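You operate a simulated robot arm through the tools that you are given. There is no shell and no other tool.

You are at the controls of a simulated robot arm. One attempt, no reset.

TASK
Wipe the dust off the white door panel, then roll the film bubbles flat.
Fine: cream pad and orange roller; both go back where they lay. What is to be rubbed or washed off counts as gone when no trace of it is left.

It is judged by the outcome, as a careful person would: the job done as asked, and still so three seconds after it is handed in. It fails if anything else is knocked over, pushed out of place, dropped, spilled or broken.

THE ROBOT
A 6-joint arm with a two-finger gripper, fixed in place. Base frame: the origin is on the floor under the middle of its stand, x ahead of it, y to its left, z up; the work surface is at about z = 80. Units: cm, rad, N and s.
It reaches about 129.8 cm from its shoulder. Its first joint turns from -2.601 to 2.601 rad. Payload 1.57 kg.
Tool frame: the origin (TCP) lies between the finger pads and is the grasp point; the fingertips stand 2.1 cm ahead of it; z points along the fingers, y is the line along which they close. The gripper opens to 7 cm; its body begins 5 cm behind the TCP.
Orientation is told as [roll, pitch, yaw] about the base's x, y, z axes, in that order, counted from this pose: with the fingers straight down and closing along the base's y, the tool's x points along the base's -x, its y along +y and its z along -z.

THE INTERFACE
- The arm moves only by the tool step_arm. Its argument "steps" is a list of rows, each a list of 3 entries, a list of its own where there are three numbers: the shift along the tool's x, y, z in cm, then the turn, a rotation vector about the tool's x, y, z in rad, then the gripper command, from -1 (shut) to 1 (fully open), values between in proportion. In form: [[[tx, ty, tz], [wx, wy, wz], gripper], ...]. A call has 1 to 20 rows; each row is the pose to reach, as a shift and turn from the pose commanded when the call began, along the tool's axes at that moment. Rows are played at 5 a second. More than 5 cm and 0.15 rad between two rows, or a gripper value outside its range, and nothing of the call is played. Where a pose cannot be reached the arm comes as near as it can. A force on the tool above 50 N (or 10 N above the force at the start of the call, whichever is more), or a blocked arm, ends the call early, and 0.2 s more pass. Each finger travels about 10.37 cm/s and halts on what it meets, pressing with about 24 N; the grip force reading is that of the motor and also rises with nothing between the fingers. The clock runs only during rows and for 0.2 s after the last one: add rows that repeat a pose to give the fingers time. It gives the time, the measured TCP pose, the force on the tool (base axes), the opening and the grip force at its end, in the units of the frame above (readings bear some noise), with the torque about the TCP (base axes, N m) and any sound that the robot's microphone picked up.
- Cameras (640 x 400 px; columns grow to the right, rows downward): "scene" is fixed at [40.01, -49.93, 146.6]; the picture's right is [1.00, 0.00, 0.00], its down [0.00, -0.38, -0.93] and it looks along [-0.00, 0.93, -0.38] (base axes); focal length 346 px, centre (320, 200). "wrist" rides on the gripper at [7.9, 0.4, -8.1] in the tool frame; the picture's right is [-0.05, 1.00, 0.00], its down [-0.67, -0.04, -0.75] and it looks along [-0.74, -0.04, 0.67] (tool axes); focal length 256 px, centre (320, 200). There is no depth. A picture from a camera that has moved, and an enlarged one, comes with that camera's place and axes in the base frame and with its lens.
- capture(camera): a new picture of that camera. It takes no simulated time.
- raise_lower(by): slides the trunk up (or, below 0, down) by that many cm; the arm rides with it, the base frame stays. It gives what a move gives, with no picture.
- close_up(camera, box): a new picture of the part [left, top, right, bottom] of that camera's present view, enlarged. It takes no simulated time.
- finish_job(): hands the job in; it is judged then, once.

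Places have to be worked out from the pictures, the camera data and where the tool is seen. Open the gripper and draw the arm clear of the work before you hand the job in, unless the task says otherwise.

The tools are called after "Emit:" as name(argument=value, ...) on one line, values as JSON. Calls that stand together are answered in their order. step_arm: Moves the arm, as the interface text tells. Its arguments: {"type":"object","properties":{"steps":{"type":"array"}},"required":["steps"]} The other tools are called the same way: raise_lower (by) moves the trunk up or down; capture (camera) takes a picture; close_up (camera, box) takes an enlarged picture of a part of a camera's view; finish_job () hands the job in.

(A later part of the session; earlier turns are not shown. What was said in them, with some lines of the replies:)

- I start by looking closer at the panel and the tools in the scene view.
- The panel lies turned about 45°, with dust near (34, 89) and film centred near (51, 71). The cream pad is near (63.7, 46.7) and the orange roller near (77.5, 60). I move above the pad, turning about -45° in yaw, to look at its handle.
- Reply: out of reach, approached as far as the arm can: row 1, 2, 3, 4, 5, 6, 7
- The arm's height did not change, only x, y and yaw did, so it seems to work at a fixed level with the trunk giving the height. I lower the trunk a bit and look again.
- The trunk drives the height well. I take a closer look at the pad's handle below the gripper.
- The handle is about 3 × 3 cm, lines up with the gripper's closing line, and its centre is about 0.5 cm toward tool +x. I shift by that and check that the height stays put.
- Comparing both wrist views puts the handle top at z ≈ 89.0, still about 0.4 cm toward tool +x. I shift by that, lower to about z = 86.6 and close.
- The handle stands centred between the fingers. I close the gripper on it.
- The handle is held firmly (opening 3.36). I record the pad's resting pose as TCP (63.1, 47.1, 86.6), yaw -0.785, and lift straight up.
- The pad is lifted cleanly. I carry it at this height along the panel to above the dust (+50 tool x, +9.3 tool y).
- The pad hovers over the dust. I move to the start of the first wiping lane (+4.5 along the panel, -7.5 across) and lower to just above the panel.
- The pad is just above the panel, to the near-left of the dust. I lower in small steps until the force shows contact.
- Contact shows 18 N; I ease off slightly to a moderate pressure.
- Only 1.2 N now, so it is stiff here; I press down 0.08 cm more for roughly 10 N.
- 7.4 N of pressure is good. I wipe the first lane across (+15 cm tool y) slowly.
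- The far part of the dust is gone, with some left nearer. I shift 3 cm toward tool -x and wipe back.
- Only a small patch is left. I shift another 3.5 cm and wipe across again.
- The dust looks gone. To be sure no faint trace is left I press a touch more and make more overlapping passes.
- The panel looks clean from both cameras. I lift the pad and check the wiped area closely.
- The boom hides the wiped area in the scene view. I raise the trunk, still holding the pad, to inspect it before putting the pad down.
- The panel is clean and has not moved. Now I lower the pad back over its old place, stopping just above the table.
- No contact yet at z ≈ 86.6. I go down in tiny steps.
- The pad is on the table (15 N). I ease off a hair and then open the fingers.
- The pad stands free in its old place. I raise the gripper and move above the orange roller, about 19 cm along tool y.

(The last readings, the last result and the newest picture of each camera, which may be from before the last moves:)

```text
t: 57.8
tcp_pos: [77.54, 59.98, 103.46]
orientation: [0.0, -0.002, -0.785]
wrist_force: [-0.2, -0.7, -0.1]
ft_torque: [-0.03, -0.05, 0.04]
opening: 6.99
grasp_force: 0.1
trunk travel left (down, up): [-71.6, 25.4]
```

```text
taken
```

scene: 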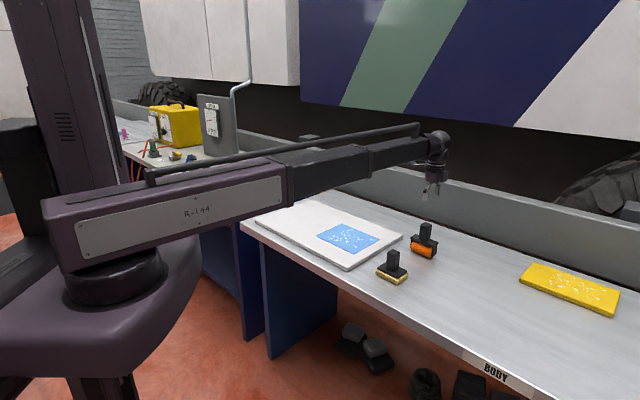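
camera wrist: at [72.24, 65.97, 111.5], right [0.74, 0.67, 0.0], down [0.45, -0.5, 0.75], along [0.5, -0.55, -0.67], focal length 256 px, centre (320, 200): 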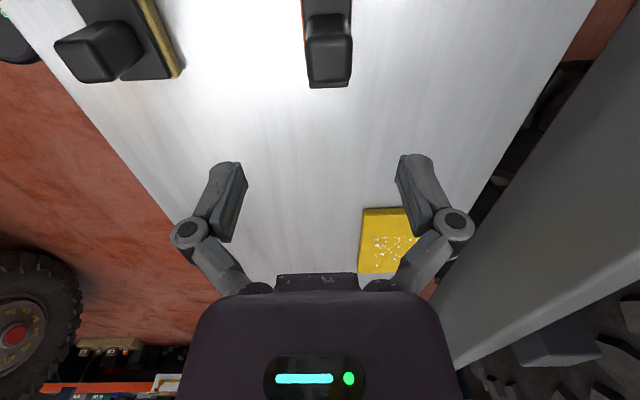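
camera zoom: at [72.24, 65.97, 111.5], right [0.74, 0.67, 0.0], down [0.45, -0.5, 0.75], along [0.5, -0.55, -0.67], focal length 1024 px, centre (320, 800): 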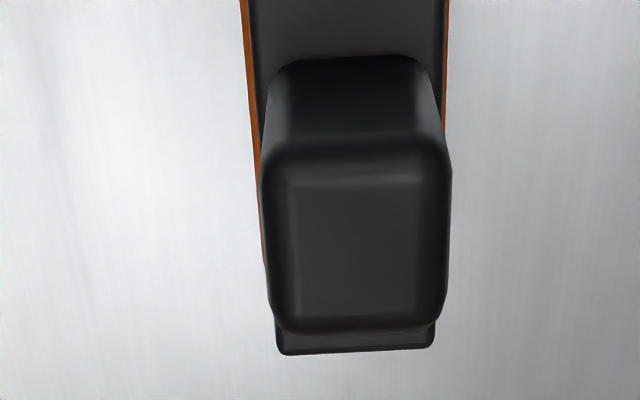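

The roller is also turned to -45°, with its handle about +0.7 in tool y and +1.2 in tool x from the TCP. I shift, lower to z ≈ 97.5 and look again.

Emit:
step_arm(steps=[[[0.5, 0.35, 0], [0, 0, 0], 1], [[1.0, 0.65, 0], [0, 0, 0], 1], [[1.0, 0.65, 0], [0, 0, 0], 1]])

Emit:
raise_lower(by=-6)

Emit:
close_up(camera="wrist", box=[220, 0, 420, 200])

Emit:
close_up(camera="scene", box=[380, 140, 480, 270])

```text
t: 58.6
tcp_pos: [77.23, 61.11, 103.47]
orientation: [0.001, 0.0, -0.782]
wrist_force: [-0.6, 0.3, 0.3]
ft_torque: [0.03, 0.02, 0.02]
opening: 7.01
grasp_force: 0.0
trunk travel left (down, up): [-71.6, 25.4]
```

```text
t: 59.6
tcp_pos: [77.38, 61.11, 97.55]
orientation: [-0.001, -0.002, -0.784]
wrist_force: [0.2, -0.4, 0.5]
ft_torque: [0.01, 0.03, 0.02]
opening: 7.0
grasp_force: 0.1
trunk travel left (down, up): [-65.6, 31.4]
```

```text
2.00 times, centred on (320, 100) of wrist
camera zoom: at [72.04, 67.03, 105.5], right [0.74, 0.67, 0.0], down [0.45, -0.5, 0.74], along [0.5, -0.55, -0.67], focal length 512 px, centre (320, 400)
```

zoom: 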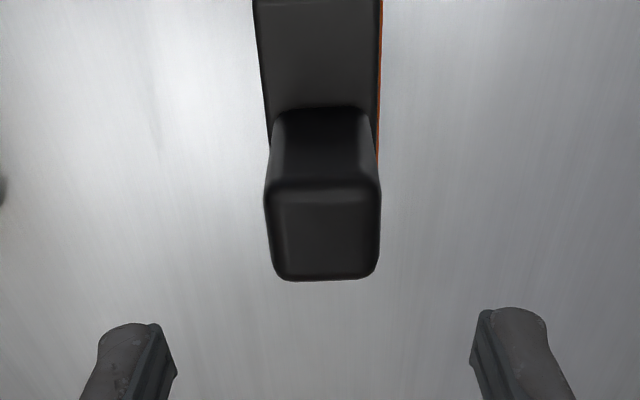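

```text
3.08 times, centred on (430, 205) of scene
camera zoom: at [40.01, -49.93, 146.6], right [1.0, 0.0, 0.0], down [0.0, -0.38, -0.93], along [0.0, 0.93, -0.38], focal length 1064 px, centre (-18, 185)
```

zoom: 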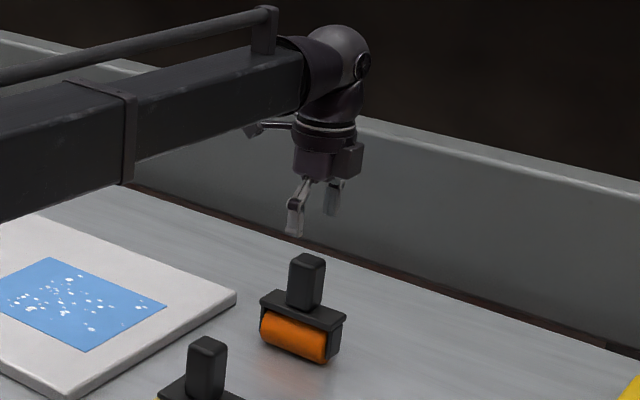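

The handle is centred now (top at z ≈ 91.8). I lower to z ≈ 89.35 and check before closing.

Emit:
step_arm(steps=[[[0.15, 0.05, 0], [0, 0, 0], 1], [[0.15, 0.05, 0], [0, 0, 0], 1]])

Emit:
raise_lower(by=-8.2)

Emit:
capture(camera="wrist")

Emit:
close_up(camera="scene", box=[360, 170, 480, 290])

```text
t: 60.2
tcp_pos: [77.13, 61.23, 97.48]
orientation: [0.0, 0.0, -0.783]
wrist_force: [0.0, -1.2, 0.8]
ft_torque: [-0.02, -0.01, -0.03]
opening: 7.0
grasp_force: 0.0
trunk travel left (down, up): [-65.6, 31.4]
```

```text
t: 61.4
tcp_pos: [77.2, 61.28, 89.3]
orientation: [0.0, 0.0, -0.785]
wrist_force: [-0.3, -0.3, 0.7]
ft_torque: [0.01, 0.0, 0.03]
opening: 7.01
grasp_force: 0.0
trunk travel left (down, up): [-57.4, 39.6]
```

```text
taken
camera wrist: at [71.95, 67.17, 97.3], right [0.74, 0.67, 0.0], down [0.45, -0.5, 0.74], along [0.5, -0.55, -0.67], focal length 256 px, centre (320, 200)
```

wrist: 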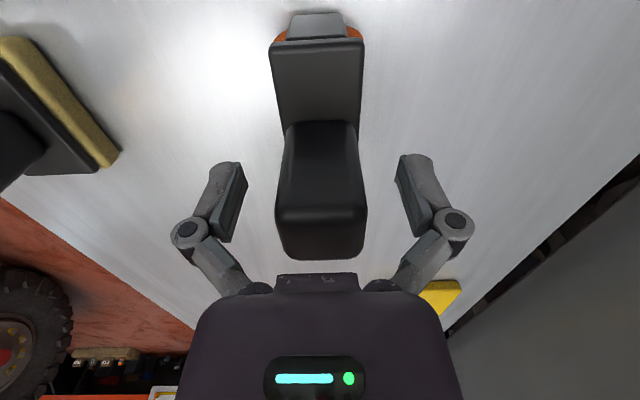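

```text
3.33 times, centred on (420, 230) of scene
camera zoom: at [40.01, -49.93, 146.6], right [1.0, 0.0, 0.0], down [0.0, -0.38, -0.93], along [0.0, 0.93, -0.38], focal length 1152 px, centre (-13, 100)
```

zoom: 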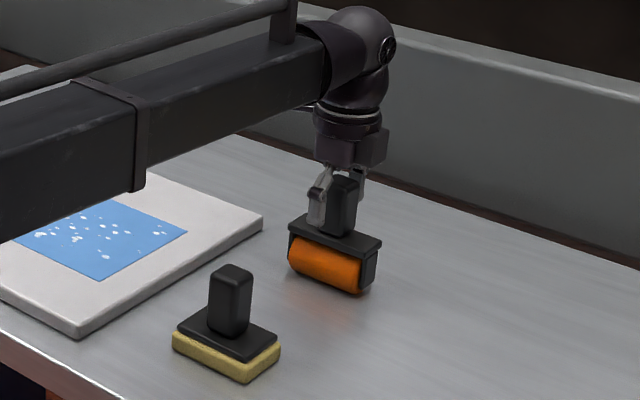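

Centred; I close on the roller's handle (resting pose TCP (77.2, 61.25, 89.3), yaw -0.785).

Emit:
step_arm(steps=[[[0, 0, 0], [0, 0, 0], -1], [[0, 0, 0], [0, 0, 0], -1], [[0, 0, 0], [0, 0, 0], -1], [[0, 0, 0], [0, 0, 0], -1]])

Emit:
raise_lower(by=8)

Emit:
capture(camera="wrist")

Emit:
close_up(camera="scene", box=[360, 170, 480, 290])

```text
t: 62.4
tcp_pos: [77.08, 61.17, 89.45]
orientation: [-0.001, 0.0, -0.783]
wrist_force: [0.3, 0.0, 7.1]
ft_torque: [-0.07, 0.03, 0.0]
opening: 3.37
grasp_force: 23.8
trunk travel left (down, up): [-57.4, 39.6]
```

```text
t: 63.5
tcp_pos: [77.16, 61.34, 97.26]
orientation: [0.0, 0.0, -0.784]
wrist_force: [-0.5, -1.6, -3.8]
ft_torque: [-0.03, 0.03, 0.01]
opening: 3.42
grasp_force: 23.6
trunk travel left (down, up): [-65.4, 31.6]
```

```text
taken
camera wrist: at [71.98, 67.21, 105.24], right [0.74, 0.67, 0.0], down [0.45, -0.5, 0.75], along [0.5, -0.55, -0.67], focal length 256 px, centre (320, 200)
```

wrist: 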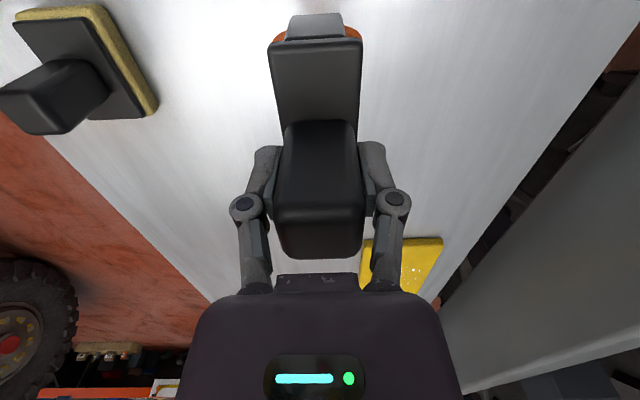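

```text
3.33 times, centred on (420, 230) of scene
camera zoom: at [40.01, -49.93, 146.6], right [1.0, 0.0, 0.0], down [0.0, -0.38, -0.93], along [0.0, 0.93, -0.38], focal length 1152 px, centre (-13, 100)
```

zoom: 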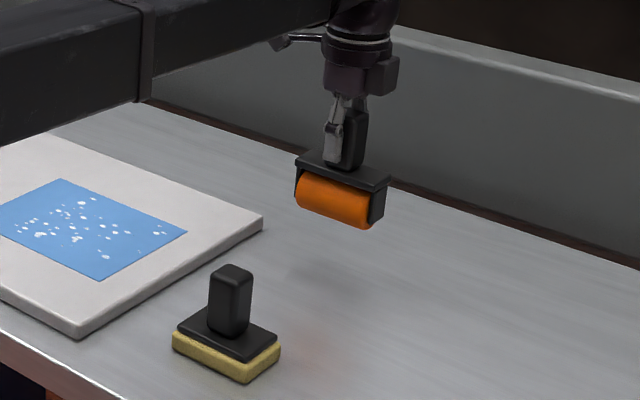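

The roller is held (about 3.8 N). I carry it to above the film's near edge: first lane, tool shift about (+28.6, -21.2).

Emit:
step_arm(steps=[[[1.5, -1.1, 0], [0, 0, 0], -1], [[4, -3, 0], [0, 0, 0], -1], [[6.8, -5, 0], [0, 0, 0], -1], [[9.6, -7.1, 0], [0, 0, 0], -1], [[12.4, -9.2, 0], [0, 0, 0], -1], [[15.2, -11.3, 0], [0, 0, 0], -1], [[18, -13.3, 0], [0, 0, 0], -1], [[20.8, -15.4, 0], [0, 0, 0], -1], [[23.6, -17.5, 0], [0, 0, 0], -1], [[26, -19.3, 0], [0, 0, 0], -1], [[27.8, -20.6, 0], [0, 0, 0], -1], [[28.6, -21.2, 0], [0, 0, 0], -1], [[28.6, -21.2, 0], [0, 0, 0], -1]])

Emit:
capture(camera="wrist")

Emit:
capture(camera="scene")

Emit:
close_up(camera="scene", box=[260, 170, 420, 280])

```text
t: 66.3
tcp_pos: [41.99, 66.53, 97.26]
orientation: [0.001, 0.0, -0.785]
wrist_force: [-0.4, 0.9, -2.6]
ft_torque: [0.0, 0.02, -0.02]
opening: 3.39
grasp_force: 24.3
trunk travel left (down, up): [-65.4, 31.6]
```

```text
taken
camera wrist: at [36.74, 72.42, 105.27], right [0.74, 0.67, 0.0], down [0.45, -0.5, 0.75], along [0.5, -0.55, -0.67], focal length 256 px, centre (320, 200)
```

wrist: 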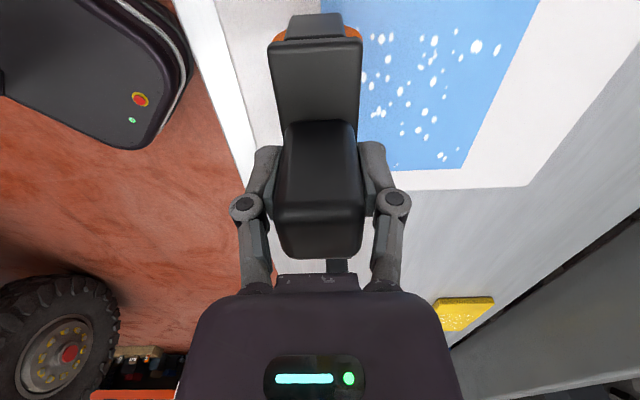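

```text
taken
```

scene: 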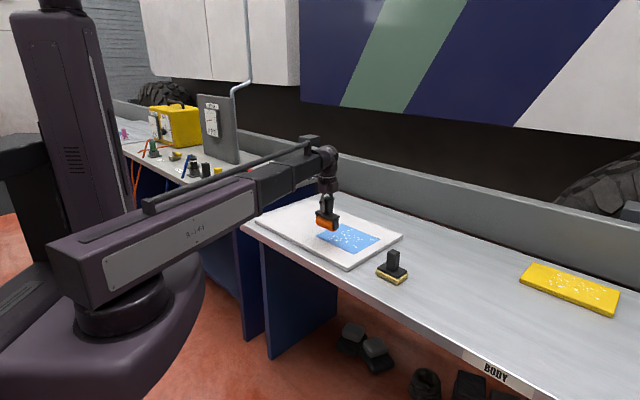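

```text
3.64 times, centred on (340, 225) of scene
camera zoom: at [40.01, -49.93, 146.6], right [1.0, 0.0, 0.0], down [0.0, -0.38, -0.93], along [0.0, 0.93, -0.38], focal length 1257 px, centre (247, 109)
```

zoom: 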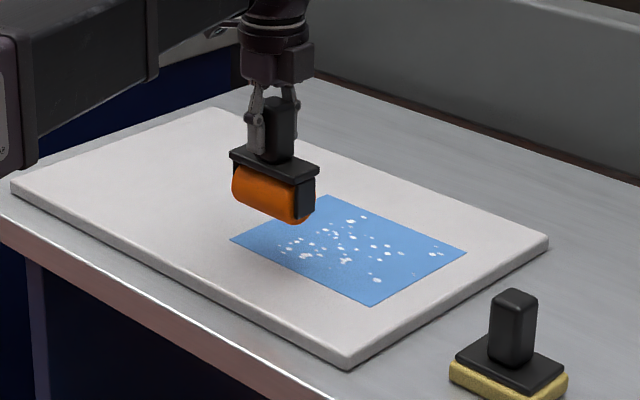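

The roller is over the film's near-left edge. I lower to just above the panel.

Emit:
raise_lower(by=-5.4)

Emit:
close_up(camera="scene", box=[260, 170, 420, 280])

Emit:
capture(camera="wrist")

```text
t: 67.3
tcp_pos: [42.04, 66.53, 91.92]
orientation: [0.0, -0.002, -0.784]
wrist_force: [0.2, 0.1, -3.1]
ft_torque: [0.02, -0.02, -0.02]
opening: 3.36
grasp_force: 23.7
trunk travel left (down, up): [-60.0, 37.0]
```

```text
3.64 times, centred on (340, 225) of scene
camera zoom: at [40.01, -49.93, 146.6], right [1.0, 0.0, 0.0], down [0.0, -0.38, -0.93], along [0.0, 0.93, -0.38], focal length 1257 px, centre (247, 109)
```

zoom: 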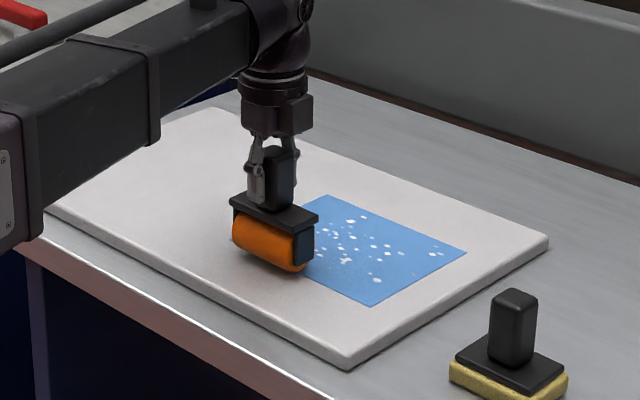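

```text
taken
camera wrist: at [36.75, 72.41, 99.88], right [0.74, 0.67, 0.0], down [0.45, -0.5, 0.75], along [0.5, -0.55, -0.67], focal length 256 px, centre (320, 200)
```

wrist: 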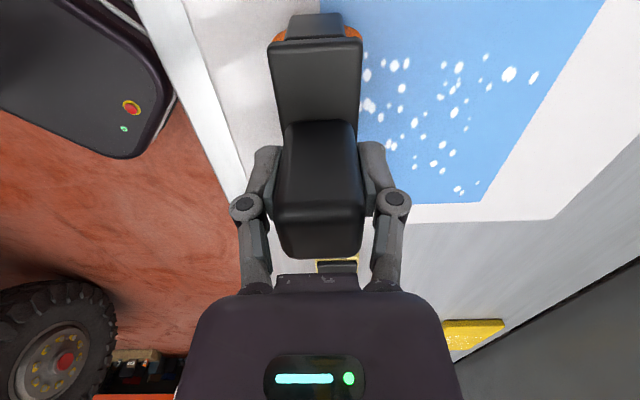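

The contact line is about 2.5 cm outside the nearest bubble. I lower in small steps to contact.

Emit:
raise_lower(by=-0.45)

```text
t: 67.8
tcp_pos: [42.06, 66.53, 91.48]
orientation: [0.001, -0.001, -0.783]
wrist_force: [0.1, -0.3, -4.2]
ft_torque: [0.03, -0.01, -0.03]
opening: 3.39
grasp_force: 23.3
trunk travel left (down, up): [-59.6, 37.4]
```

Emit:
raise_lower(by=-0.15)

```text
t: 68.3
tcp_pos: [42.08, 66.46, 91.32]
orientation: [0.0, -0.001, -0.785]
wrist_force: [1.1, 3.2, 10.7]
ft_torque: [0.05, -0.16, -0.02]
opening: 3.39
grasp_force: 24.2
trunk travel left (down, up): [-59.4, 37.6]
```

About 11–14 N of contact, good for rolling. I roll the first lane across the film (+17 cm tool y) slowly.

Emit:
step_arm(steps=[[[0, 1, 0], [0, 0, 0], -1], [[0, 2, 0], [0, 0, 0], -1], [[0, 3, 0], [0, 0, 0], -1], [[0, 4, 0], [0, 0, 0], -1], [[0, 5, 0], [0, 0, 0], -1], [[0, 6, 0], [0, 0, 0], -1], [[0, 7, 0], [0, 0, 0], -1], [[0, 8, 0], [0, 0, 0], -1], [[0, 9, 0], [0, 0, 0], -1], [[0, 10, 0], [0, 0, 0], -1], [[0, 11, 0], [0, 0, 0], -1], [[0, 12, 0], [0, 0, 0], -1], [[0, 13, 0], [0, 0, 0], -1], [[0, 14, 0], [0, 0, 0], -1], [[0, 15, 0], [0, 0, 0], -1], [[0, 16, 0], [0, 0, 0], -1], [[0, 17, 0], [0, 0, 0], -1], [[0, 17, 0], [0, 0, 0], -1]])

Emit:
close_up(camera="scene", box=[260, 170, 420, 280])

Emit:
capture(camera="wrist")

```text
t: 72.1
tcp_pos: [53.93, 78.42, 91.35]
orientation: [0.001, 0.0, -0.783]
wrist_force: [-0.5, -0.3, 6.3]
ft_torque: [0.01, -0.05, -0.02]
opening: 3.39
grasp_force: 23.6
trunk travel left (down, up): [-59.4, 37.6]
```

```text
3.64 times, centred on (340, 225) of scene
camera zoom: at [40.01, -49.93, 146.6], right [1.0, 0.0, 0.0], down [0.0, -0.38, -0.93], along [0.0, 0.93, -0.38], focal length 1257 px, centre (247, 109)
```

zoom: 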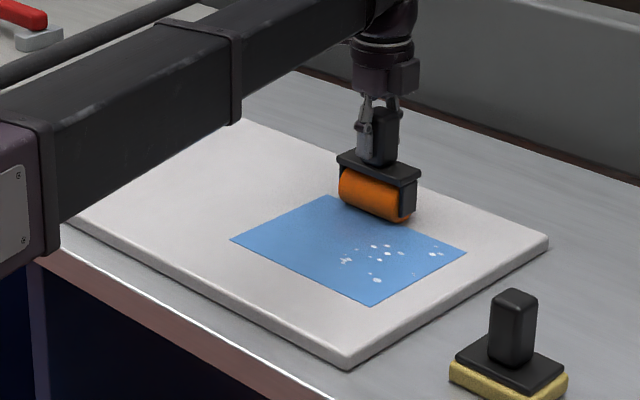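

```text
taken
camera wrist: at [48.71, 84.4, 99.35], right [0.74, 0.67, 0.0], down [0.45, -0.5, 0.74], along [0.5, -0.55, -0.67], focal length 256 px, centre (320, 200)
```

wrist: 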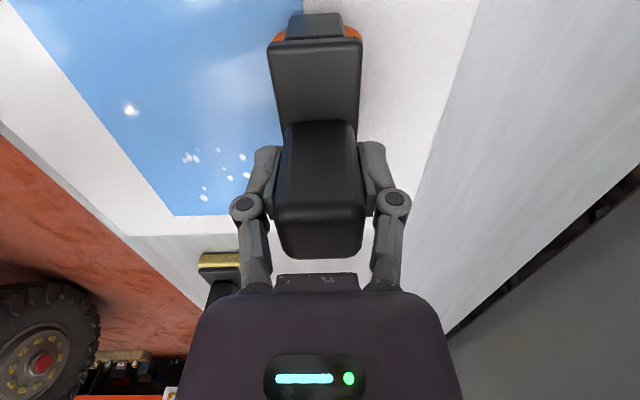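

The first lane is flat in the scene view. I zoom in on a bright spot in the wrist view to tell whether it is a bubble or a glint.

Emit:
close_up(camera="wrist", box=[60, 40, 280, 220])

Emit:
close_up(camera="scene", box=[310, 210, 390, 260])

```text
2.22 times, centred on (170, 130) of wrist
camera zoom: at [48.71, 84.4, 99.35], right [0.74, 0.67, 0.0], down [0.45, -0.5, 0.74], along [0.5, -0.55, -0.67], focal length 569 px, centre (653, 356)
```

zoom: 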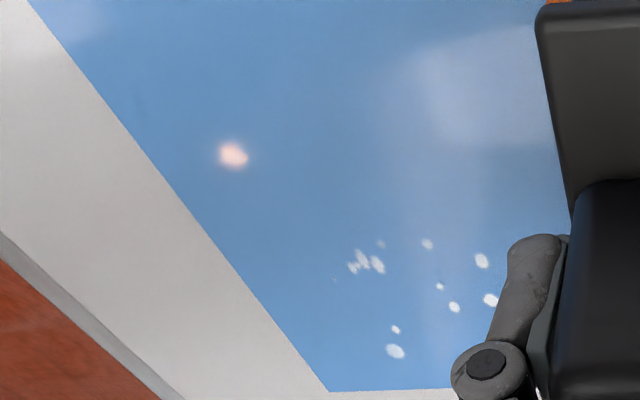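

```text
8.00 times, centred on (350, 235) of scene
camera zoom: at [40.01, -49.93, 146.6], right [1.0, 0.0, 0.0], down [0.0, -0.38, -0.93], along [0.0, 0.93, -0.38], focal length 2766 px, centre (80, -80)
```

zoom: 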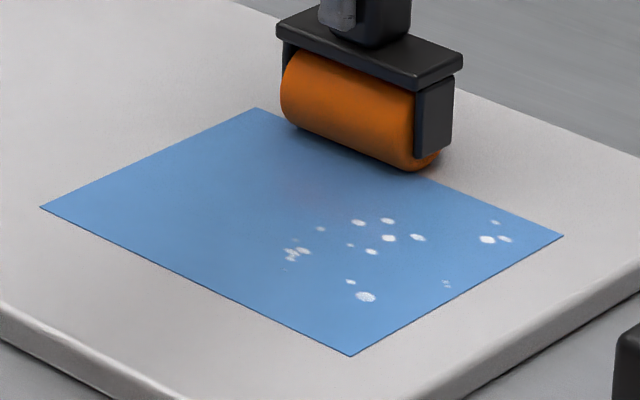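

The soft reddish spot is only a light reflection; the first lane is flat. I lift slightly, shift 5.5 cm toward tool -x, and set the roller down again.

Emit:
raise_lower(by=0.6)

Emit:
step_arm(steps=[[[-2, 0, 0], [0, 0, 0], -1], [[-4, 0, 0], [0, 0, 0], -1], [[-5.5, 0, 0], [0, 0, 0], -1], [[-5.5, 0, 0], [0, 0, 0], -1]])

Emit:
raise_lower(by=-0.6)

```text
t: 72.7
tcp_pos: [54.02, 78.56, 91.82]
orientation: [-0.001, 0.001, -0.785]
wrist_force: [-0.5, 0.3, -3.9]
ft_torque: [-0.02, 0.01, 0.0]
opening: 3.38
grasp_force: 24.0
trunk travel left (down, up): [-60.0, 37.0]
```

```text
t: 73.7
tcp_pos: [57.7, 74.75, 91.95]
orientation: [-0.001, 0.0, -0.783]
wrist_force: [1.0, -0.3, -3.8]
ft_torque: [-0.03, 0.01, 0.03]
opening: 3.37
grasp_force: 23.9
trunk travel left (down, up): [-60.0, 37.0]
```

```text
t: 74.2
tcp_pos: [57.74, 74.66, 91.37]
orientation: [-0.001, 0.0, -0.784]
wrist_force: [1.8, 1.3, 4.8]
ft_torque: [-0.05, -0.01, -0.01]
opening: 3.37
grasp_force: 23.7
trunk travel left (down, up): [-59.4, 37.6]
```

Contact is about 8 N; I press a touch more and roll the second lane back.

Emit:
raise_lower(by=-0.04)

Emit:
step_arm(steps=[[[0, -1, 0], [0, 0, 0], -1], [[0, -2, 0], [0, 0, 0], -1], [[0, -3, 0], [0, 0, 0], -1], [[0, -4, 0], [0, 0, 0], -1], [[0, -5, 0], [0, 0, 0], -1], [[0, -6, 0], [0, 0, 0], -1], [[0, -7, 0], [0, 0, 0], -1], [[0, -8, 0], [0, 0, 0], -1], [[0, -9, 0], [0, 0, 0], -1], [[0, -10, 0], [0, 0, 0], -1], [[0, -11, 0], [0, 0, 0], -1], [[0, -12, 0], [0, 0, 0], -1], [[0, -13, 0], [0, 0, 0], -1], [[0, -14, 0], [0, 0, 0], -1], [[0, -15, 0], [0, 0, 0], -1], [[0, -16, 0], [0, 0, 0], -1], [[0, -17, 0], [0, 0, 0], -1], [[0, -17, 0], [0, 0, 0], -1]])

Emit:
close_up(camera="scene", box=[310, 210, 390, 260])

Emit:
capture(camera="wrist")

```text
t: 74.7
tcp_pos: [57.77, 74.83, 91.35]
orientation: [0.002, 0.001, -0.783]
wrist_force: [1.3, 3.1, 10.0]
ft_torque: [0.1, -0.12, 0.0]
opening: 3.38
grasp_force: 24.1
trunk travel left (down, up): [-59.4, 37.6]
```

```text
t: 78.5
tcp_pos: [45.58, 62.75, 91.31]
orientation: [0.0, 0.002, -0.784]
wrist_force: [3.4, 1.1, 12.5]
ft_torque: [0.11, -0.09, -0.02]
opening: 3.39
grasp_force: 24.2
trunk travel left (down, up): [-59.4, 37.6]
```

```text
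8.00 times, centred on (350, 235) of scene
camera zoom: at [40.01, -49.93, 146.6], right [1.0, 0.0, 0.0], down [0.0, -0.38, -0.93], along [0.0, 0.93, -0.38], focal length 2766 px, centre (80, -80)
```

zoom: 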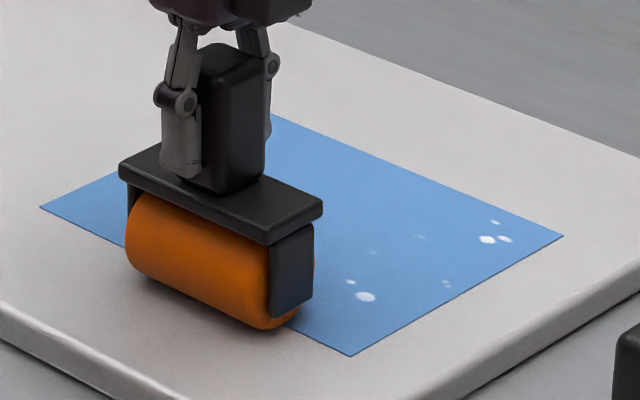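

```text
taken
camera wrist: at [40.41, 68.58, 99.3], right [0.74, 0.67, 0.0], down [0.45, -0.5, 0.75], along [0.5, -0.55, -0.67], focal length 256 px, centre (320, 200)
```

wrist: 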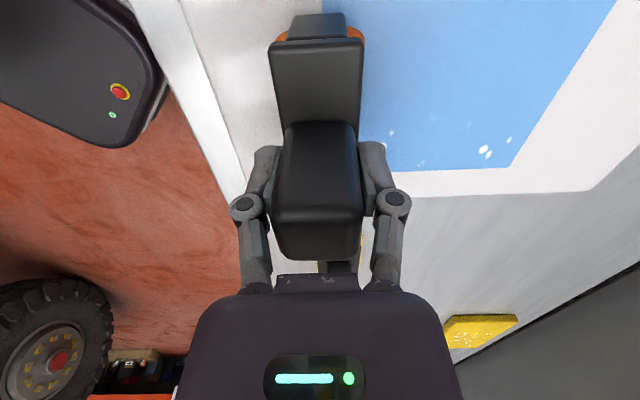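

Only the last strip of bubbles remains. I lift, shift 4.7 cm more toward tool -x, set down and roll the third lane.

Emit:
raise_lower(by=0.6)

Emit:
step_arm(steps=[[[-2, 0, 0], [0, 0, 0], -1], [[-4, 0, 0], [0, 0, 0], -1], [[-4.7, 0, 0], [0, 0, 0], -1], [[-4.7, 0, 0], [0, 0, 0], -1]])

Emit:
raise_lower(by=-0.6)

```text
t: 79.1
tcp_pos: [45.71, 62.79, 91.83]
orientation: [0.001, -0.001, -0.784]
wrist_force: [0.0, 0.4, -3.8]
ft_torque: [0.02, 0.03, 0.02]
opening: 3.38
grasp_force: 24.5
trunk travel left (down, up): [-60.0, 37.0]
```

```text
t: 80.1
tcp_pos: [49.01, 59.35, 91.74]
orientation: [0.0, 0.001, -0.783]
wrist_force: [-0.3, 0.3, -4.5]
ft_torque: [-0.01, -0.01, -0.03]
opening: 3.37
grasp_force: 23.8
trunk travel left (down, up): [-60.0, 37.0]
```

```text
t: 80.6
tcp_pos: [48.94, 59.57, 91.29]
orientation: [-0.002, 0.001, -0.784]
wrist_force: [1.0, 0.5, 2.3]
ft_torque: [0.0, 0.01, -0.04]
opening: 3.4
grasp_force: 23.7
trunk travel left (down, up): [-59.4, 37.6]
```

Emit:
raise_lower(by=-0.08)

Emit:
step_arm(steps=[[[0, 1, 0], [0, 0, 0], -1], [[0, 2, 0], [0, 0, 0], -1], [[0, 3, 0], [0, 0, 0], -1], [[0, 4, 0], [0, 0, 0], -1], [[0, 5, 0], [0, 0, 0], -1], [[0, 6, 0], [0, 0, 0], -1], [[0, 7, 0], [0, 0, 0], -1], [[0, 8, 0], [0, 0, 0], -1], [[0, 9, 0], [0, 0, 0], -1], [[0, 10, 0], [0, 0, 0], -1], [[0, 11, 0], [0, 0, 0], -1], [[0, 12, 0], [0, 0, 0], -1], [[0, 13, 0], [0, 0, 0], -1], [[0, 14, 0], [0, 0, 0], -1], [[0, 15, 0], [0, 0, 0], -1], [[0, 16, 0], [0, 0, 0], -1], [[0, 17, 0], [0, 0, 0], -1], [[0, 17, 0], [0, 0, 0], -1]])

Emit:
close_up(camera="scene", box=[310, 210, 390, 260])

Emit:
capture(camera="wrist")

```text
t: 81.2
tcp_pos: [48.97, 59.54, 91.23]
orientation: [0.002, -0.001, -0.784]
wrist_force: [3.0, 2.3, 16.1]
ft_torque: [0.04, -0.15, -0.01]
opening: 3.39
grasp_force: 23.1
trunk travel left (down, up): [-59.3, 37.7]
```

```text
t: 85.0
tcp_pos: [60.93, 71.5, 91.19]
orientation: [0.001, 0.0, -0.784]
wrist_force: [-0.1, -0.9, 4.3]
ft_torque: [-0.03, 0.0, 0.02]
opening: 3.37
grasp_force: 23.8
trunk travel left (down, up): [-59.3, 37.7]
```

```text
8.00 times, centred on (350, 235) of scene
camera zoom: at [40.01, -49.93, 146.6], right [1.0, 0.0, 0.0], down [0.0, -0.38, -0.93], along [0.0, 0.93, -0.38], focal length 2766 px, centre (80, -80)
```

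zoom: 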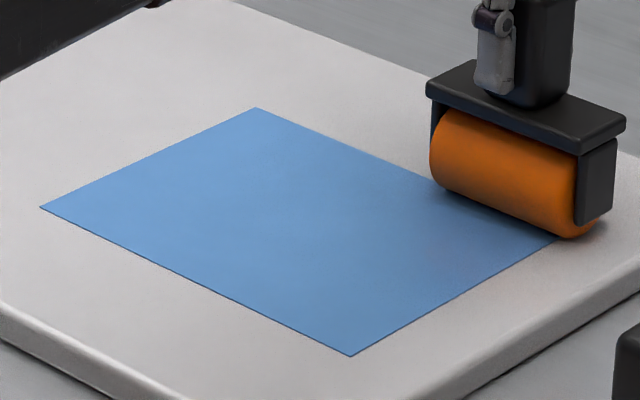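

```text
taken
camera wrist: at [55.65, 77.4, 99.22], right [0.74, 0.67, 0.0], down [0.45, -0.5, 0.74], along [0.5, -0.55, -0.67], focal length 256 px, centre (320, 200)
```

wrist: 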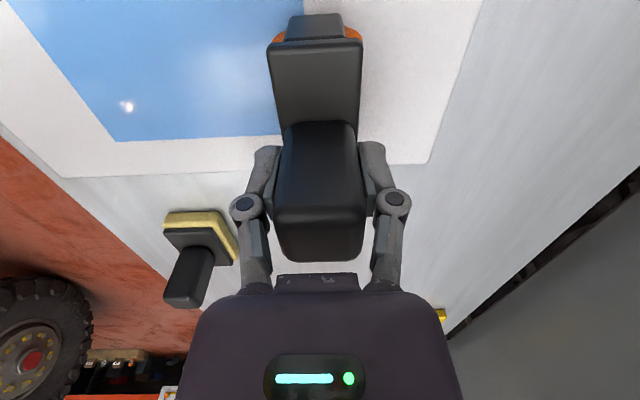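

No bubbles are visible any more. I zoom in for faint remnants.

Emit:
close_up(camera="scene", box=[313, 220, 353, 245])

Emit:
close_up(camera="scene", box=[345, 228, 385, 256])

Emit:
close_up(camera="wrist", box=[20, 0, 280, 150])

```text
16.00 times, centred on (333, 232) of scene
camera zoom: at [40.01, -49.93, 146.6], right [1.0, 0.0, 0.0], down [0.0, -0.38, -0.93], along [0.0, 0.93, -0.38], focal length 5532 px, centre (112, -320)
```

zoom: 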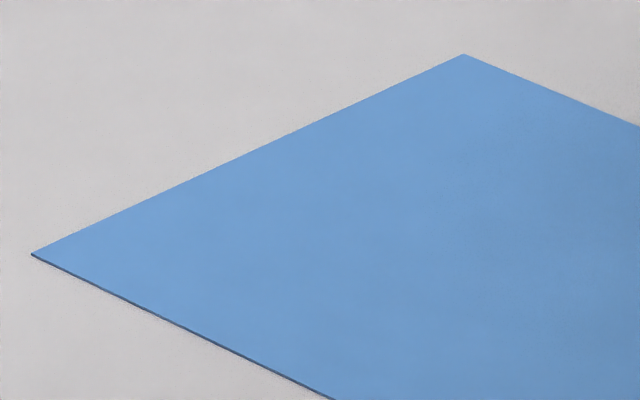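

```text
14.29 times, centred on (365, 242) of scene
camera zoom: at [40.01, -49.93, 146.6], right [1.0, 0.0, 0.0], down [0.0, -0.38, -0.93], along [0.0, 0.93, -0.38], focal length 4939 px, centre (-323, -400)
```

zoom: 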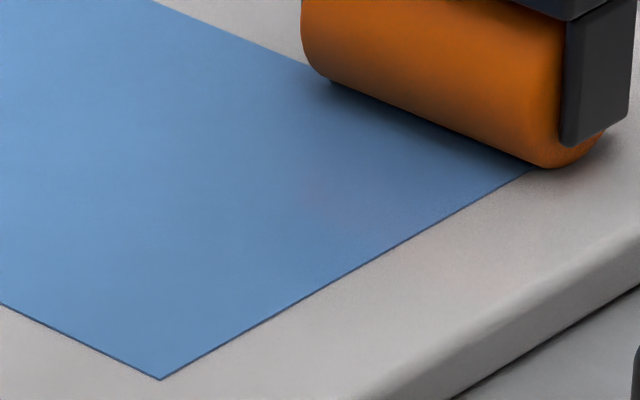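

```text
2.46 times, centred on (150, 75) of wrist
camera zoom: at [55.65, 77.4, 99.22], right [0.74, 0.67, 0.0], down [0.45, -0.5, 0.74], along [0.5, -0.55, -0.67], focal length 630 px, centre (738, 508)
```

zoom: 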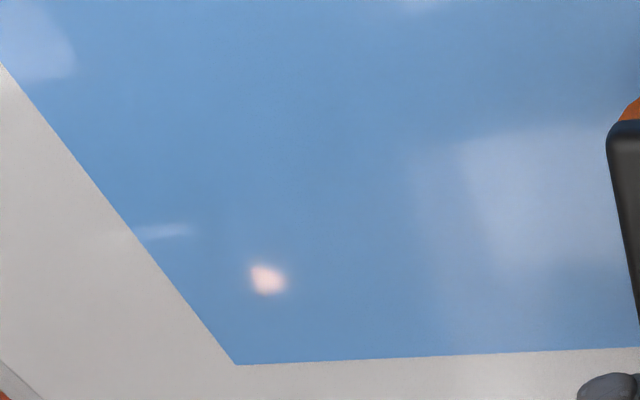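

The film is smooth; the pale spots in the wrist view are reflections. To be safe I make two more passes over the lane overlaps.

Emit:
raise_lower(by=0.6)

Emit:
step_arm(steps=[[[1.2, 0, 0], [0, 0, 0], -1], [[2.3, 0, 0], [0, 0, 0], -1], [[2.3, 0, 0], [0, 0, 0], -1]])

Emit:
raise_lower(by=-0.62)

Emit:
step_arm(steps=[[[0, -1, 0], [0, 0, 0], -1], [[0, -2, 0], [0, 0, 0], -1], [[0, -3, 0], [0, 0, 0], -1], [[0, -4, 0], [0, 0, 0], -1], [[0, -5, 0], [0, 0, 0], -1], [[0, -6, 0], [0, 0, 0], -1], [[0, -7, 0], [0, 0, 0], -1], [[0, -8, 0], [0, 0, 0], -1], [[0, -9, 0], [0, 0, 0], -1], [[0, -10, 0], [0, 0, 0], -1], [[0, -11, 0], [0, 0, 0], -1], [[0, -12, 0], [0, 0, 0], -1], [[0, -13, 0], [0, 0, 0], -1], [[0, -14, 0], [0, 0, 0], -1], [[0, -15, 0], [0, 0, 0], -1], [[0, -16, 0], [0, 0, 0], -1], [[0, -17, 0], [0, 0, 0], -1], [[0, -17, 0], [0, 0, 0], -1]])

```text
t: 85.5
tcp_pos: [60.98, 71.62, 91.85]
orientation: [0.0, 0.0, -0.784]
wrist_force: [-0.2, 0.0, -4.1]
ft_torque: [-0.02, 0.03, -0.03]
opening: 3.38
grasp_force: 24.1
trunk travel left (down, up): [-59.9, 37.1]
```

```text
t: 86.3
tcp_pos: [59.29, 73.09, 91.72]
orientation: [0.0, 0.0, -0.783]
wrist_force: [-0.2, -1.0, -4.4]
ft_torque: [-0.01, 0.01, 0.02]
opening: 3.35
grasp_force: 24.3
trunk travel left (down, up): [-59.9, 37.1]
```

```text
t: 86.8
tcp_pos: [59.3, 73.23, 91.18]
orientation: [0.0, 0.002, -0.786]
wrist_force: [0.6, 1.1, 4.2]
ft_torque: [-0.01, -0.03, 0.03]
opening: 3.38
grasp_force: 24.0
trunk travel left (down, up): [-59.3, 37.7]
```

```text
t: 90.7
tcp_pos: [47.26, 61.11, 91.12]
orientation: [0.001, -0.001, -0.784]
wrist_force: [1.9, 0.4, 7.6]
ft_torque: [0.02, 0.02, -0.01]
opening: 3.38
grasp_force: 23.5
trunk travel left (down, up): [-59.3, 37.7]
```

Emit:
raise_lower(by=0.6)

Emit:
step_arm(steps=[[[2, 0, 0], [0, 0, 0], -1], [[4, 0, 0], [0, 0, 0], -1], [[5, 0, 0], [0, 0, 0], -1], [[5, 0, 0], [0, 0, 0], -1]])

Emit:
raise_lower(by=-0.6)

Emit:
step_arm(steps=[[[0, 1, 0], [0, 0, 0], -1], [[0, 2, 0], [0, 0, 0], -1], [[0, 3, 0], [0, 0, 0], -1], [[0, 4, 0], [0, 0, 0], -1], [[0, 5, 0], [0, 0, 0], -1], [[0, 6, 0], [0, 0, 0], -1], [[0, 7, 0], [0, 0, 0], -1], [[0, 8, 0], [0, 0, 0], -1], [[0, 9, 0], [0, 0, 0], -1], [[0, 10, 0], [0, 0, 0], -1], [[0, 11, 0], [0, 0, 0], -1], [[0, 12, 0], [0, 0, 0], -1], [[0, 13, 0], [0, 0, 0], -1], [[0, 14, 0], [0, 0, 0], -1], [[0, 15, 0], [0, 0, 0], -1], [[0, 16, 0], [0, 0, 0], -1], [[0, 17, 0], [0, 0, 0], -1], [[0, 17, 0], [0, 0, 0], -1]])

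Emit:
raise_lower(by=6)

Emit:
close_up(camera="scene", box=[260, 170, 420, 280])

```text
t: 91.2
tcp_pos: [47.35, 61.11, 91.8]
orientation: [0.0, -0.001, -0.784]
wrist_force: [0.0, -0.2, -4.0]
ft_torque: [-0.01, 0.0, 0.01]
opening: 3.37
grasp_force: 23.6
trunk travel left (down, up): [-59.9, 37.1]
```

```text
t: 92.2
tcp_pos: [43.87, 64.66, 91.72]
orientation: [-0.001, 0.0, -0.784]
wrist_force: [-0.7, -0.1, -3.7]
ft_torque: [-0.01, -0.02, 0.01]
opening: 3.38
grasp_force: 24.1
trunk travel left (down, up): [-59.9, 37.1]
```

```text
t: 92.8
tcp_pos: [43.76, 64.59, 91.23]
orientation: [0.0, -0.001, -0.783]
wrist_force: [-0.4, 1.2, 1.5]
ft_torque: [-0.01, -0.07, 0.02]
opening: 3.38
grasp_force: 24.2
trunk travel left (down, up): [-59.3, 37.7]
```

```text
t: 96.5
tcp_pos: [55.74, 76.78, 91.18]
orientation: [0.0, 0.0, -0.784]
wrist_force: [-1.1, -1.3, 0.8]
ft_torque: [0.0, -0.01, -0.01]
opening: 3.37
grasp_force: 24.4
trunk travel left (down, up): [-59.3, 37.7]
```

```text
t: 97.5
tcp_pos: [55.87, 76.77, 97.16]
orientation: [0.0, -0.002, -0.784]
wrist_force: [0.3, -0.3, -5.3]
ft_torque: [0.0, 0.01, -0.02]
opening: 3.37
grasp_force: 24.3
trunk travel left (down, up): [-65.3, 31.7]
```

```text
3.64 times, centred on (340, 225) of scene
camera zoom: at [40.01, -49.93, 146.6], right [1.0, 0.0, 0.0], down [0.0, -0.38, -0.93], along [0.0, 0.93, -0.38], focal length 1257 px, centre (247, 109)
```

zoom: 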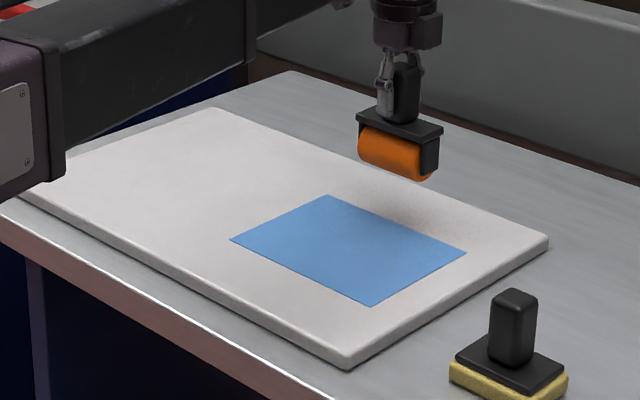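

The film is flat and the panel clean. I carry the roller back to its old place (tool shift -25.7, +4.2).

Emit:
step_arm(steps=[[[-1.5, 0.3, 0], [0, 0, 0], -1], [[-4, 0.7, 0], [0, 0, 0], -1], [[-7, 1.2, 0], [0, 0, 0], -1], [[-10, 1.7, 0], [0, 0, 0], -1], [[-13, 2.2, 0], [0, 0, 0], -1], [[-16, 2.7, 0], [0, 0, 0], -1], [[-19, 3.2, 0], [0, 0, 0], -1], [[-22, 3.7, 0], [0, 0, 0], -1], [[-24.5, 4.0, 0], [0, 0, 0], -1], [[-25.7, 4.2, 0], [0, 0, 0], -1], [[-25.7, 4.2, 0], [0, 0, 0], -1]])

Emit:
raise_lower(by=-7.3)

Emit:
close_up(camera="scene", box=[360, 170, 480, 290])

```text
t: 100.0
tcp_pos: [77.08, 61.51, 97.14]
orientation: [0.0, 0.0, -0.783]
wrist_force: [0.1, -0.7, -3.9]
ft_torque: [0.02, 0.0, 0.04]
opening: 3.36
grasp_force: 23.8
trunk travel left (down, up): [-65.3, 31.7]
```

```text
t: 101.1
tcp_pos: [77.25, 61.52, 89.77]
orientation: [0.001, 0.001, -0.782]
wrist_force: [-1.0, -0.5, -3.1]
ft_torque: [0.02, 0.02, 0.0]
opening: 3.35
grasp_force: 23.6
trunk travel left (down, up): [-58.0, 39.0]
```

```text
3.33 times, centred on (420, 230) of scene
camera zoom: at [40.01, -49.93, 146.6], right [1.0, 0.0, 0.0], down [0.0, -0.38, -0.93], along [0.0, 0.93, -0.38], focal length 1152 px, centre (-13, 100)
```

zoom: 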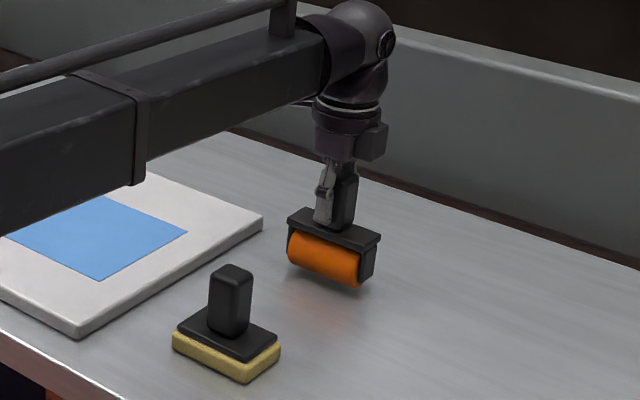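

The roller hovers about 0.5 cm above its old place. I lower in small steps to touch down.

Emit:
raise_lower(by=-0.35)

Emit:
raise_lower(by=-0.12)

```text
t: 101.6
tcp_pos: [77.2, 61.55, 89.51]
orientation: [0.0, 0.001, -0.785]
wrist_force: [0.4, -0.2, -3.8]
ft_torque: [0.03, 0.02, 0.02]
opening: 3.36
grasp_force: 24.0
trunk travel left (down, up): [-57.6, 39.4]
```

```text
t: 102.1
tcp_pos: [77.25, 61.52, 89.31]
orientation: [0.001, 0.001, -0.782]
wrist_force: [0.4, -0.4, -3.3]
ft_torque: [0.0, 0.03, 0.02]
opening: 3.35
grasp_force: 24.2
trunk travel left (down, up): [-57.5, 39.5]
```

Emit:
raise_lower(by=-0.1)

```text
t: 102.6
tcp_pos: [77.25, 61.54, 89.31]
orientation: [-0.001, -0.001, -0.785]
wrist_force: [0.7, 0.3, -3.9]
ft_torque: [0.01, 0.02, 0.01]
opening: 3.38
grasp_force: 24.0
trunk travel left (down, up): [-57.4, 39.6]
```

No contact yet; a tenth further down.

Emit:
raise_lower(by=-0.1)

```text
t: 103.1
tcp_pos: [77.18, 61.44, 89.2]
orientation: [-0.001, -0.001, -0.785]
wrist_force: [0.6, 0.8, -1.0]
ft_torque: [0.05, -0.08, 0.03]
opening: 3.38
grasp_force: 24.0
trunk travel left (down, up): [-57.3, 39.7]
```

The table now carries most of the weight. I ease down a hair more, then open slowly.

Emit:
raise_lower(by=-0.02)

Emit:
step_arm(steps=[[[0, 0, 0], [0, 0, 0], -0.2], [[0, 0, 0], [0, 0, 0], 0.4], [[0, 0, 0], [0, 0, 0], 1], [[0, 0, 0], [0, 0, 0], 1], [[0, 0, 0], [0, 0, 0], 1]])

Emit:
capture(camera="wrist")

Emit:
close_up(camera="scene", box=[360, 170, 480, 290])

```text
t: 103.6
tcp_pos: [77.22, 61.46, 89.13]
orientation: [-0.002, 0.0, -0.783]
wrist_force: [0.7, 0.5, 0.7]
ft_torque: [0.07, -0.2, 0.03]
opening: 3.4
grasp_force: 23.6
trunk travel left (down, up): [-57.3, 39.7]
```

```text
t: 104.8
tcp_pos: [77.2, 61.53, 89.05]
orientation: [0.001, 0.001, -0.783]
wrist_force: [-0.2, 0.3, 0.6]
ft_torque: [-0.03, -0.01, 0.0]
opening: 6.99
grasp_force: 0.1
trunk travel left (down, up): [-57.3, 39.7]
```

```text
taken
camera wrist: at [71.87, 67.41, 97.16], right [0.74, 0.67, 0.0], down [0.45, -0.5, 0.75], along [0.5, -0.55, -0.67], focal length 256 px, centre (320, 200)
```

wrist: 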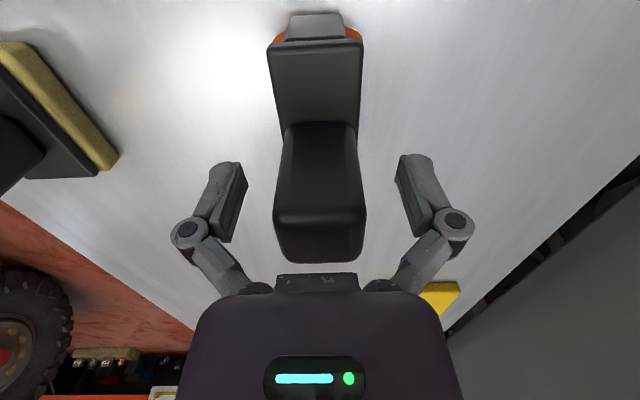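

```text
3.33 times, centred on (420, 230) of scene
camera zoom: at [40.01, -49.93, 146.6], right [1.0, 0.0, 0.0], down [0.0, -0.38, -0.93], along [0.0, 0.93, -0.38], focal length 1152 px, centre (-13, 100)
```

zoom: 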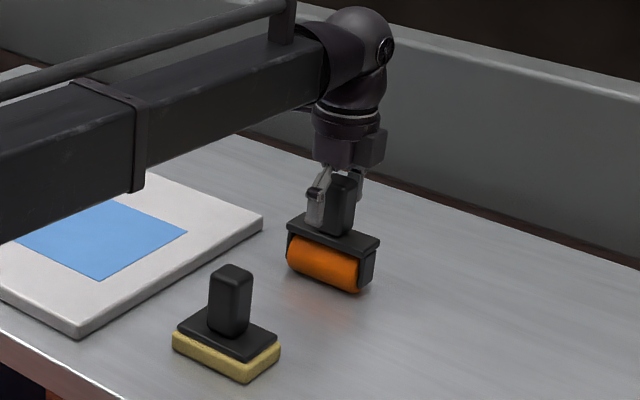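

The roller stands upright within about 0.2 cm of its old place, fingers open. I raise the arm clear and inspect everything.

Emit:
raise_lower(by=26)

Emit:
capture(camera="scene")

Emit:
close_up(camera="scene", box=[230, 170, 450, 308])

Emit:
close_up(camera="scene", box=[360, 210, 460, 290])

```text
t: 107.5
tcp_pos: [77.12, 61.46, 115.11]
orientation: [-0.001, 0.0, -0.784]
wrist_force: [-0.7, 0.5, -0.6]
ft_torque: [0.0, -0.01, -0.01]
opening: 7.0
grasp_force: 0.0
trunk travel left (down, up): [-83.3, 13.7]
```

```text
taken
```

scene: 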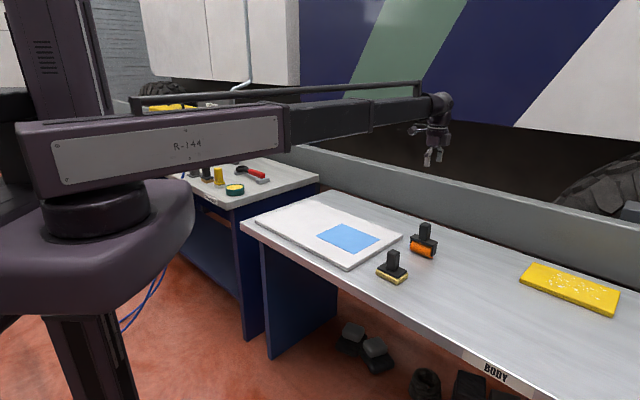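

```text
2.90 times, centred on (340, 239) of scene
camera zoom: at [40.01, -49.93, 146.6], right [1.0, 0.0, 0.0], down [0.0, -0.38, -0.93], along [0.0, 0.93, -0.38], focal length 1002 px, centre (262, 87)
```

zoom: 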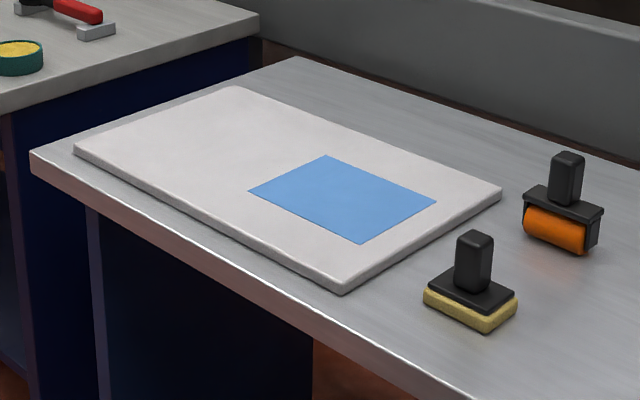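

```text
5.00 times, centred on (410, 250) of scene
camera zoom: at [40.01, -49.93, 146.6], right [1.0, 0.0, 0.0], down [0.0, -0.38, -0.93], along [0.0, 0.93, -0.38], focal length 1729 px, centre (-130, -50)
```

zoom: 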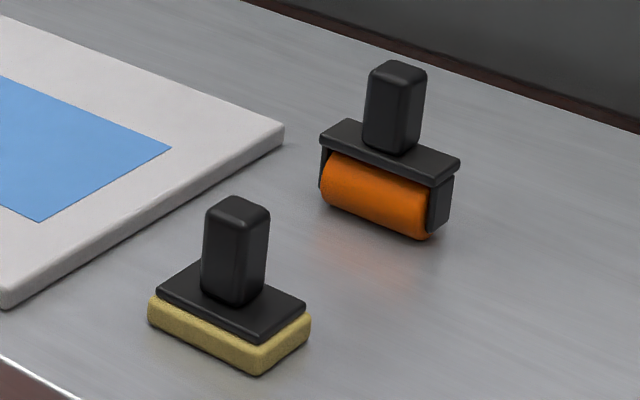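

Pad and roller are back in place, and the panel and film are clean and flat. I check the yellow board once to be sure it is not part of the job.

Emit:
close_up(camera="scene", box=[510, 250, 630, 325])

Emit:
close_up(camera="scene", box=[245, 190, 345, 250])

```text
5.33 times, centred on (570, 288) of scene
camera zoom: at [40.01, -49.93, 146.6], right [1.0, 0.0, 0.0], down [0.0, -0.38, -0.93], along [0.0, 0.93, -0.38], focal length 1844 px, centre (-1013, -267)
```

zoom: 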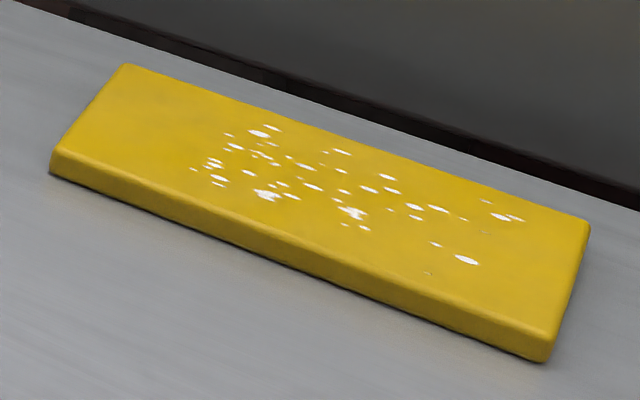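

```text
6.40 times, centred on (295, 220) of scene
camera zoom: at [40.01, -49.93, 146.6], right [1.0, 0.0, 0.0], down [0.0, -0.38, -0.93], along [0.0, 0.93, -0.38], focal length 2213 px, centre (480, 72)
```

zoom: 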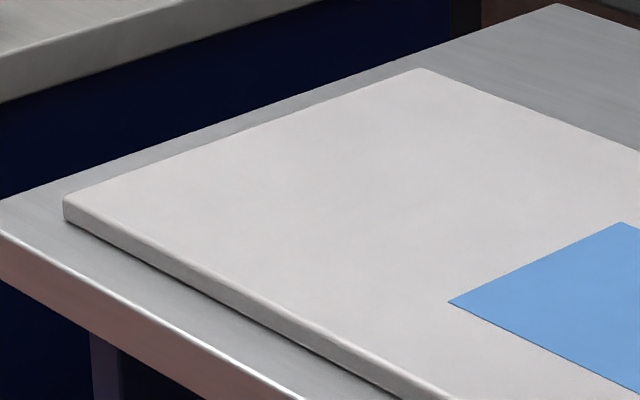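

The yellow board also has white specks. I take a closer look at it with the wrist camera to judge what they are.

Emit:
capture(camera="wrist")

Emit:
close_up(camera="wrist", box=[340, 160, 440, 240])

```text
taken
camera wrist: at [71.87, 67.42, 123.15], right [0.74, 0.67, 0.0], down [0.45, -0.5, 0.75], along [0.5, -0.55, -0.67], focal length 256 px, centre (320, 200)
```

wrist: 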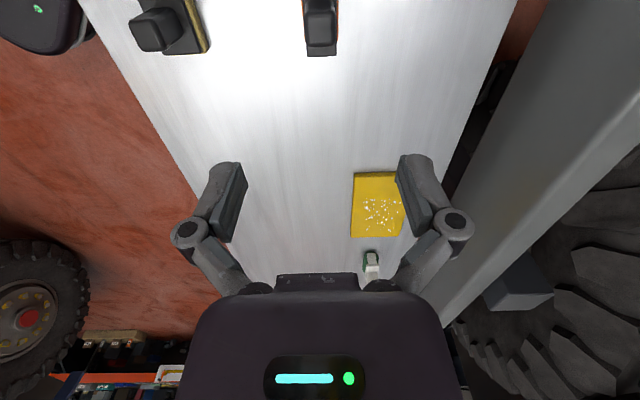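

```text
5.00 times, centred on (390, 200) of wrist
camera zoom: at [71.87, 67.42, 123.15], right [0.74, 0.67, 0.0], down [0.45, -0.5, 0.75], along [0.5, -0.55, -0.67], focal length 1280 px, centre (-30, 200)
```

zoom: 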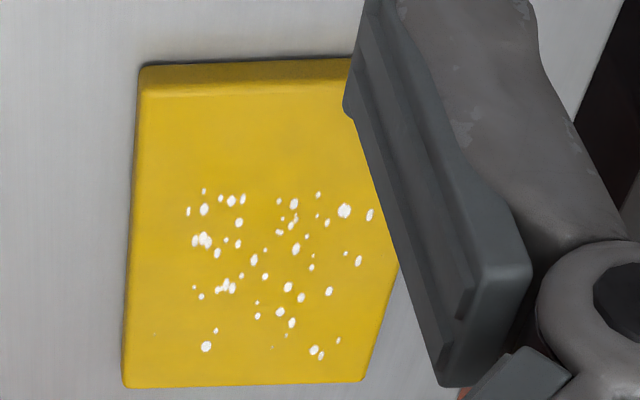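

The specks are on a bare yellow board with no film, and the task doesn't name it, so I leave it alone. The white panel is free of dust, the blue film is flat, both tools are back in place, and the gripper is open and well clear, so I hand the job in.

Emit:
finish_job()

```text
The job is handed in.
```

I wiped the dust off the white door panel and rolled the bubbles in the blue film flat. The job is handed in; no verdict has come back yet.

- **Panel:** no dust shows in close-ups of the wiped area, and the panel has not moved.
- **Film:** no bubbles show in close-ups. The pale spots in the wrist view were light reflections.
- **Tools:** the cream pad and orange roller are back where they lay. The roller is about 0.2 cm off its original spot and the pad shows no visible shift.
- **Arm:** the gripper is open, about 26 cm above where it let go of the roller.

The yellow board on the same bench also has white specks. I left it alone because it has no film on it and the task doesn't name it.
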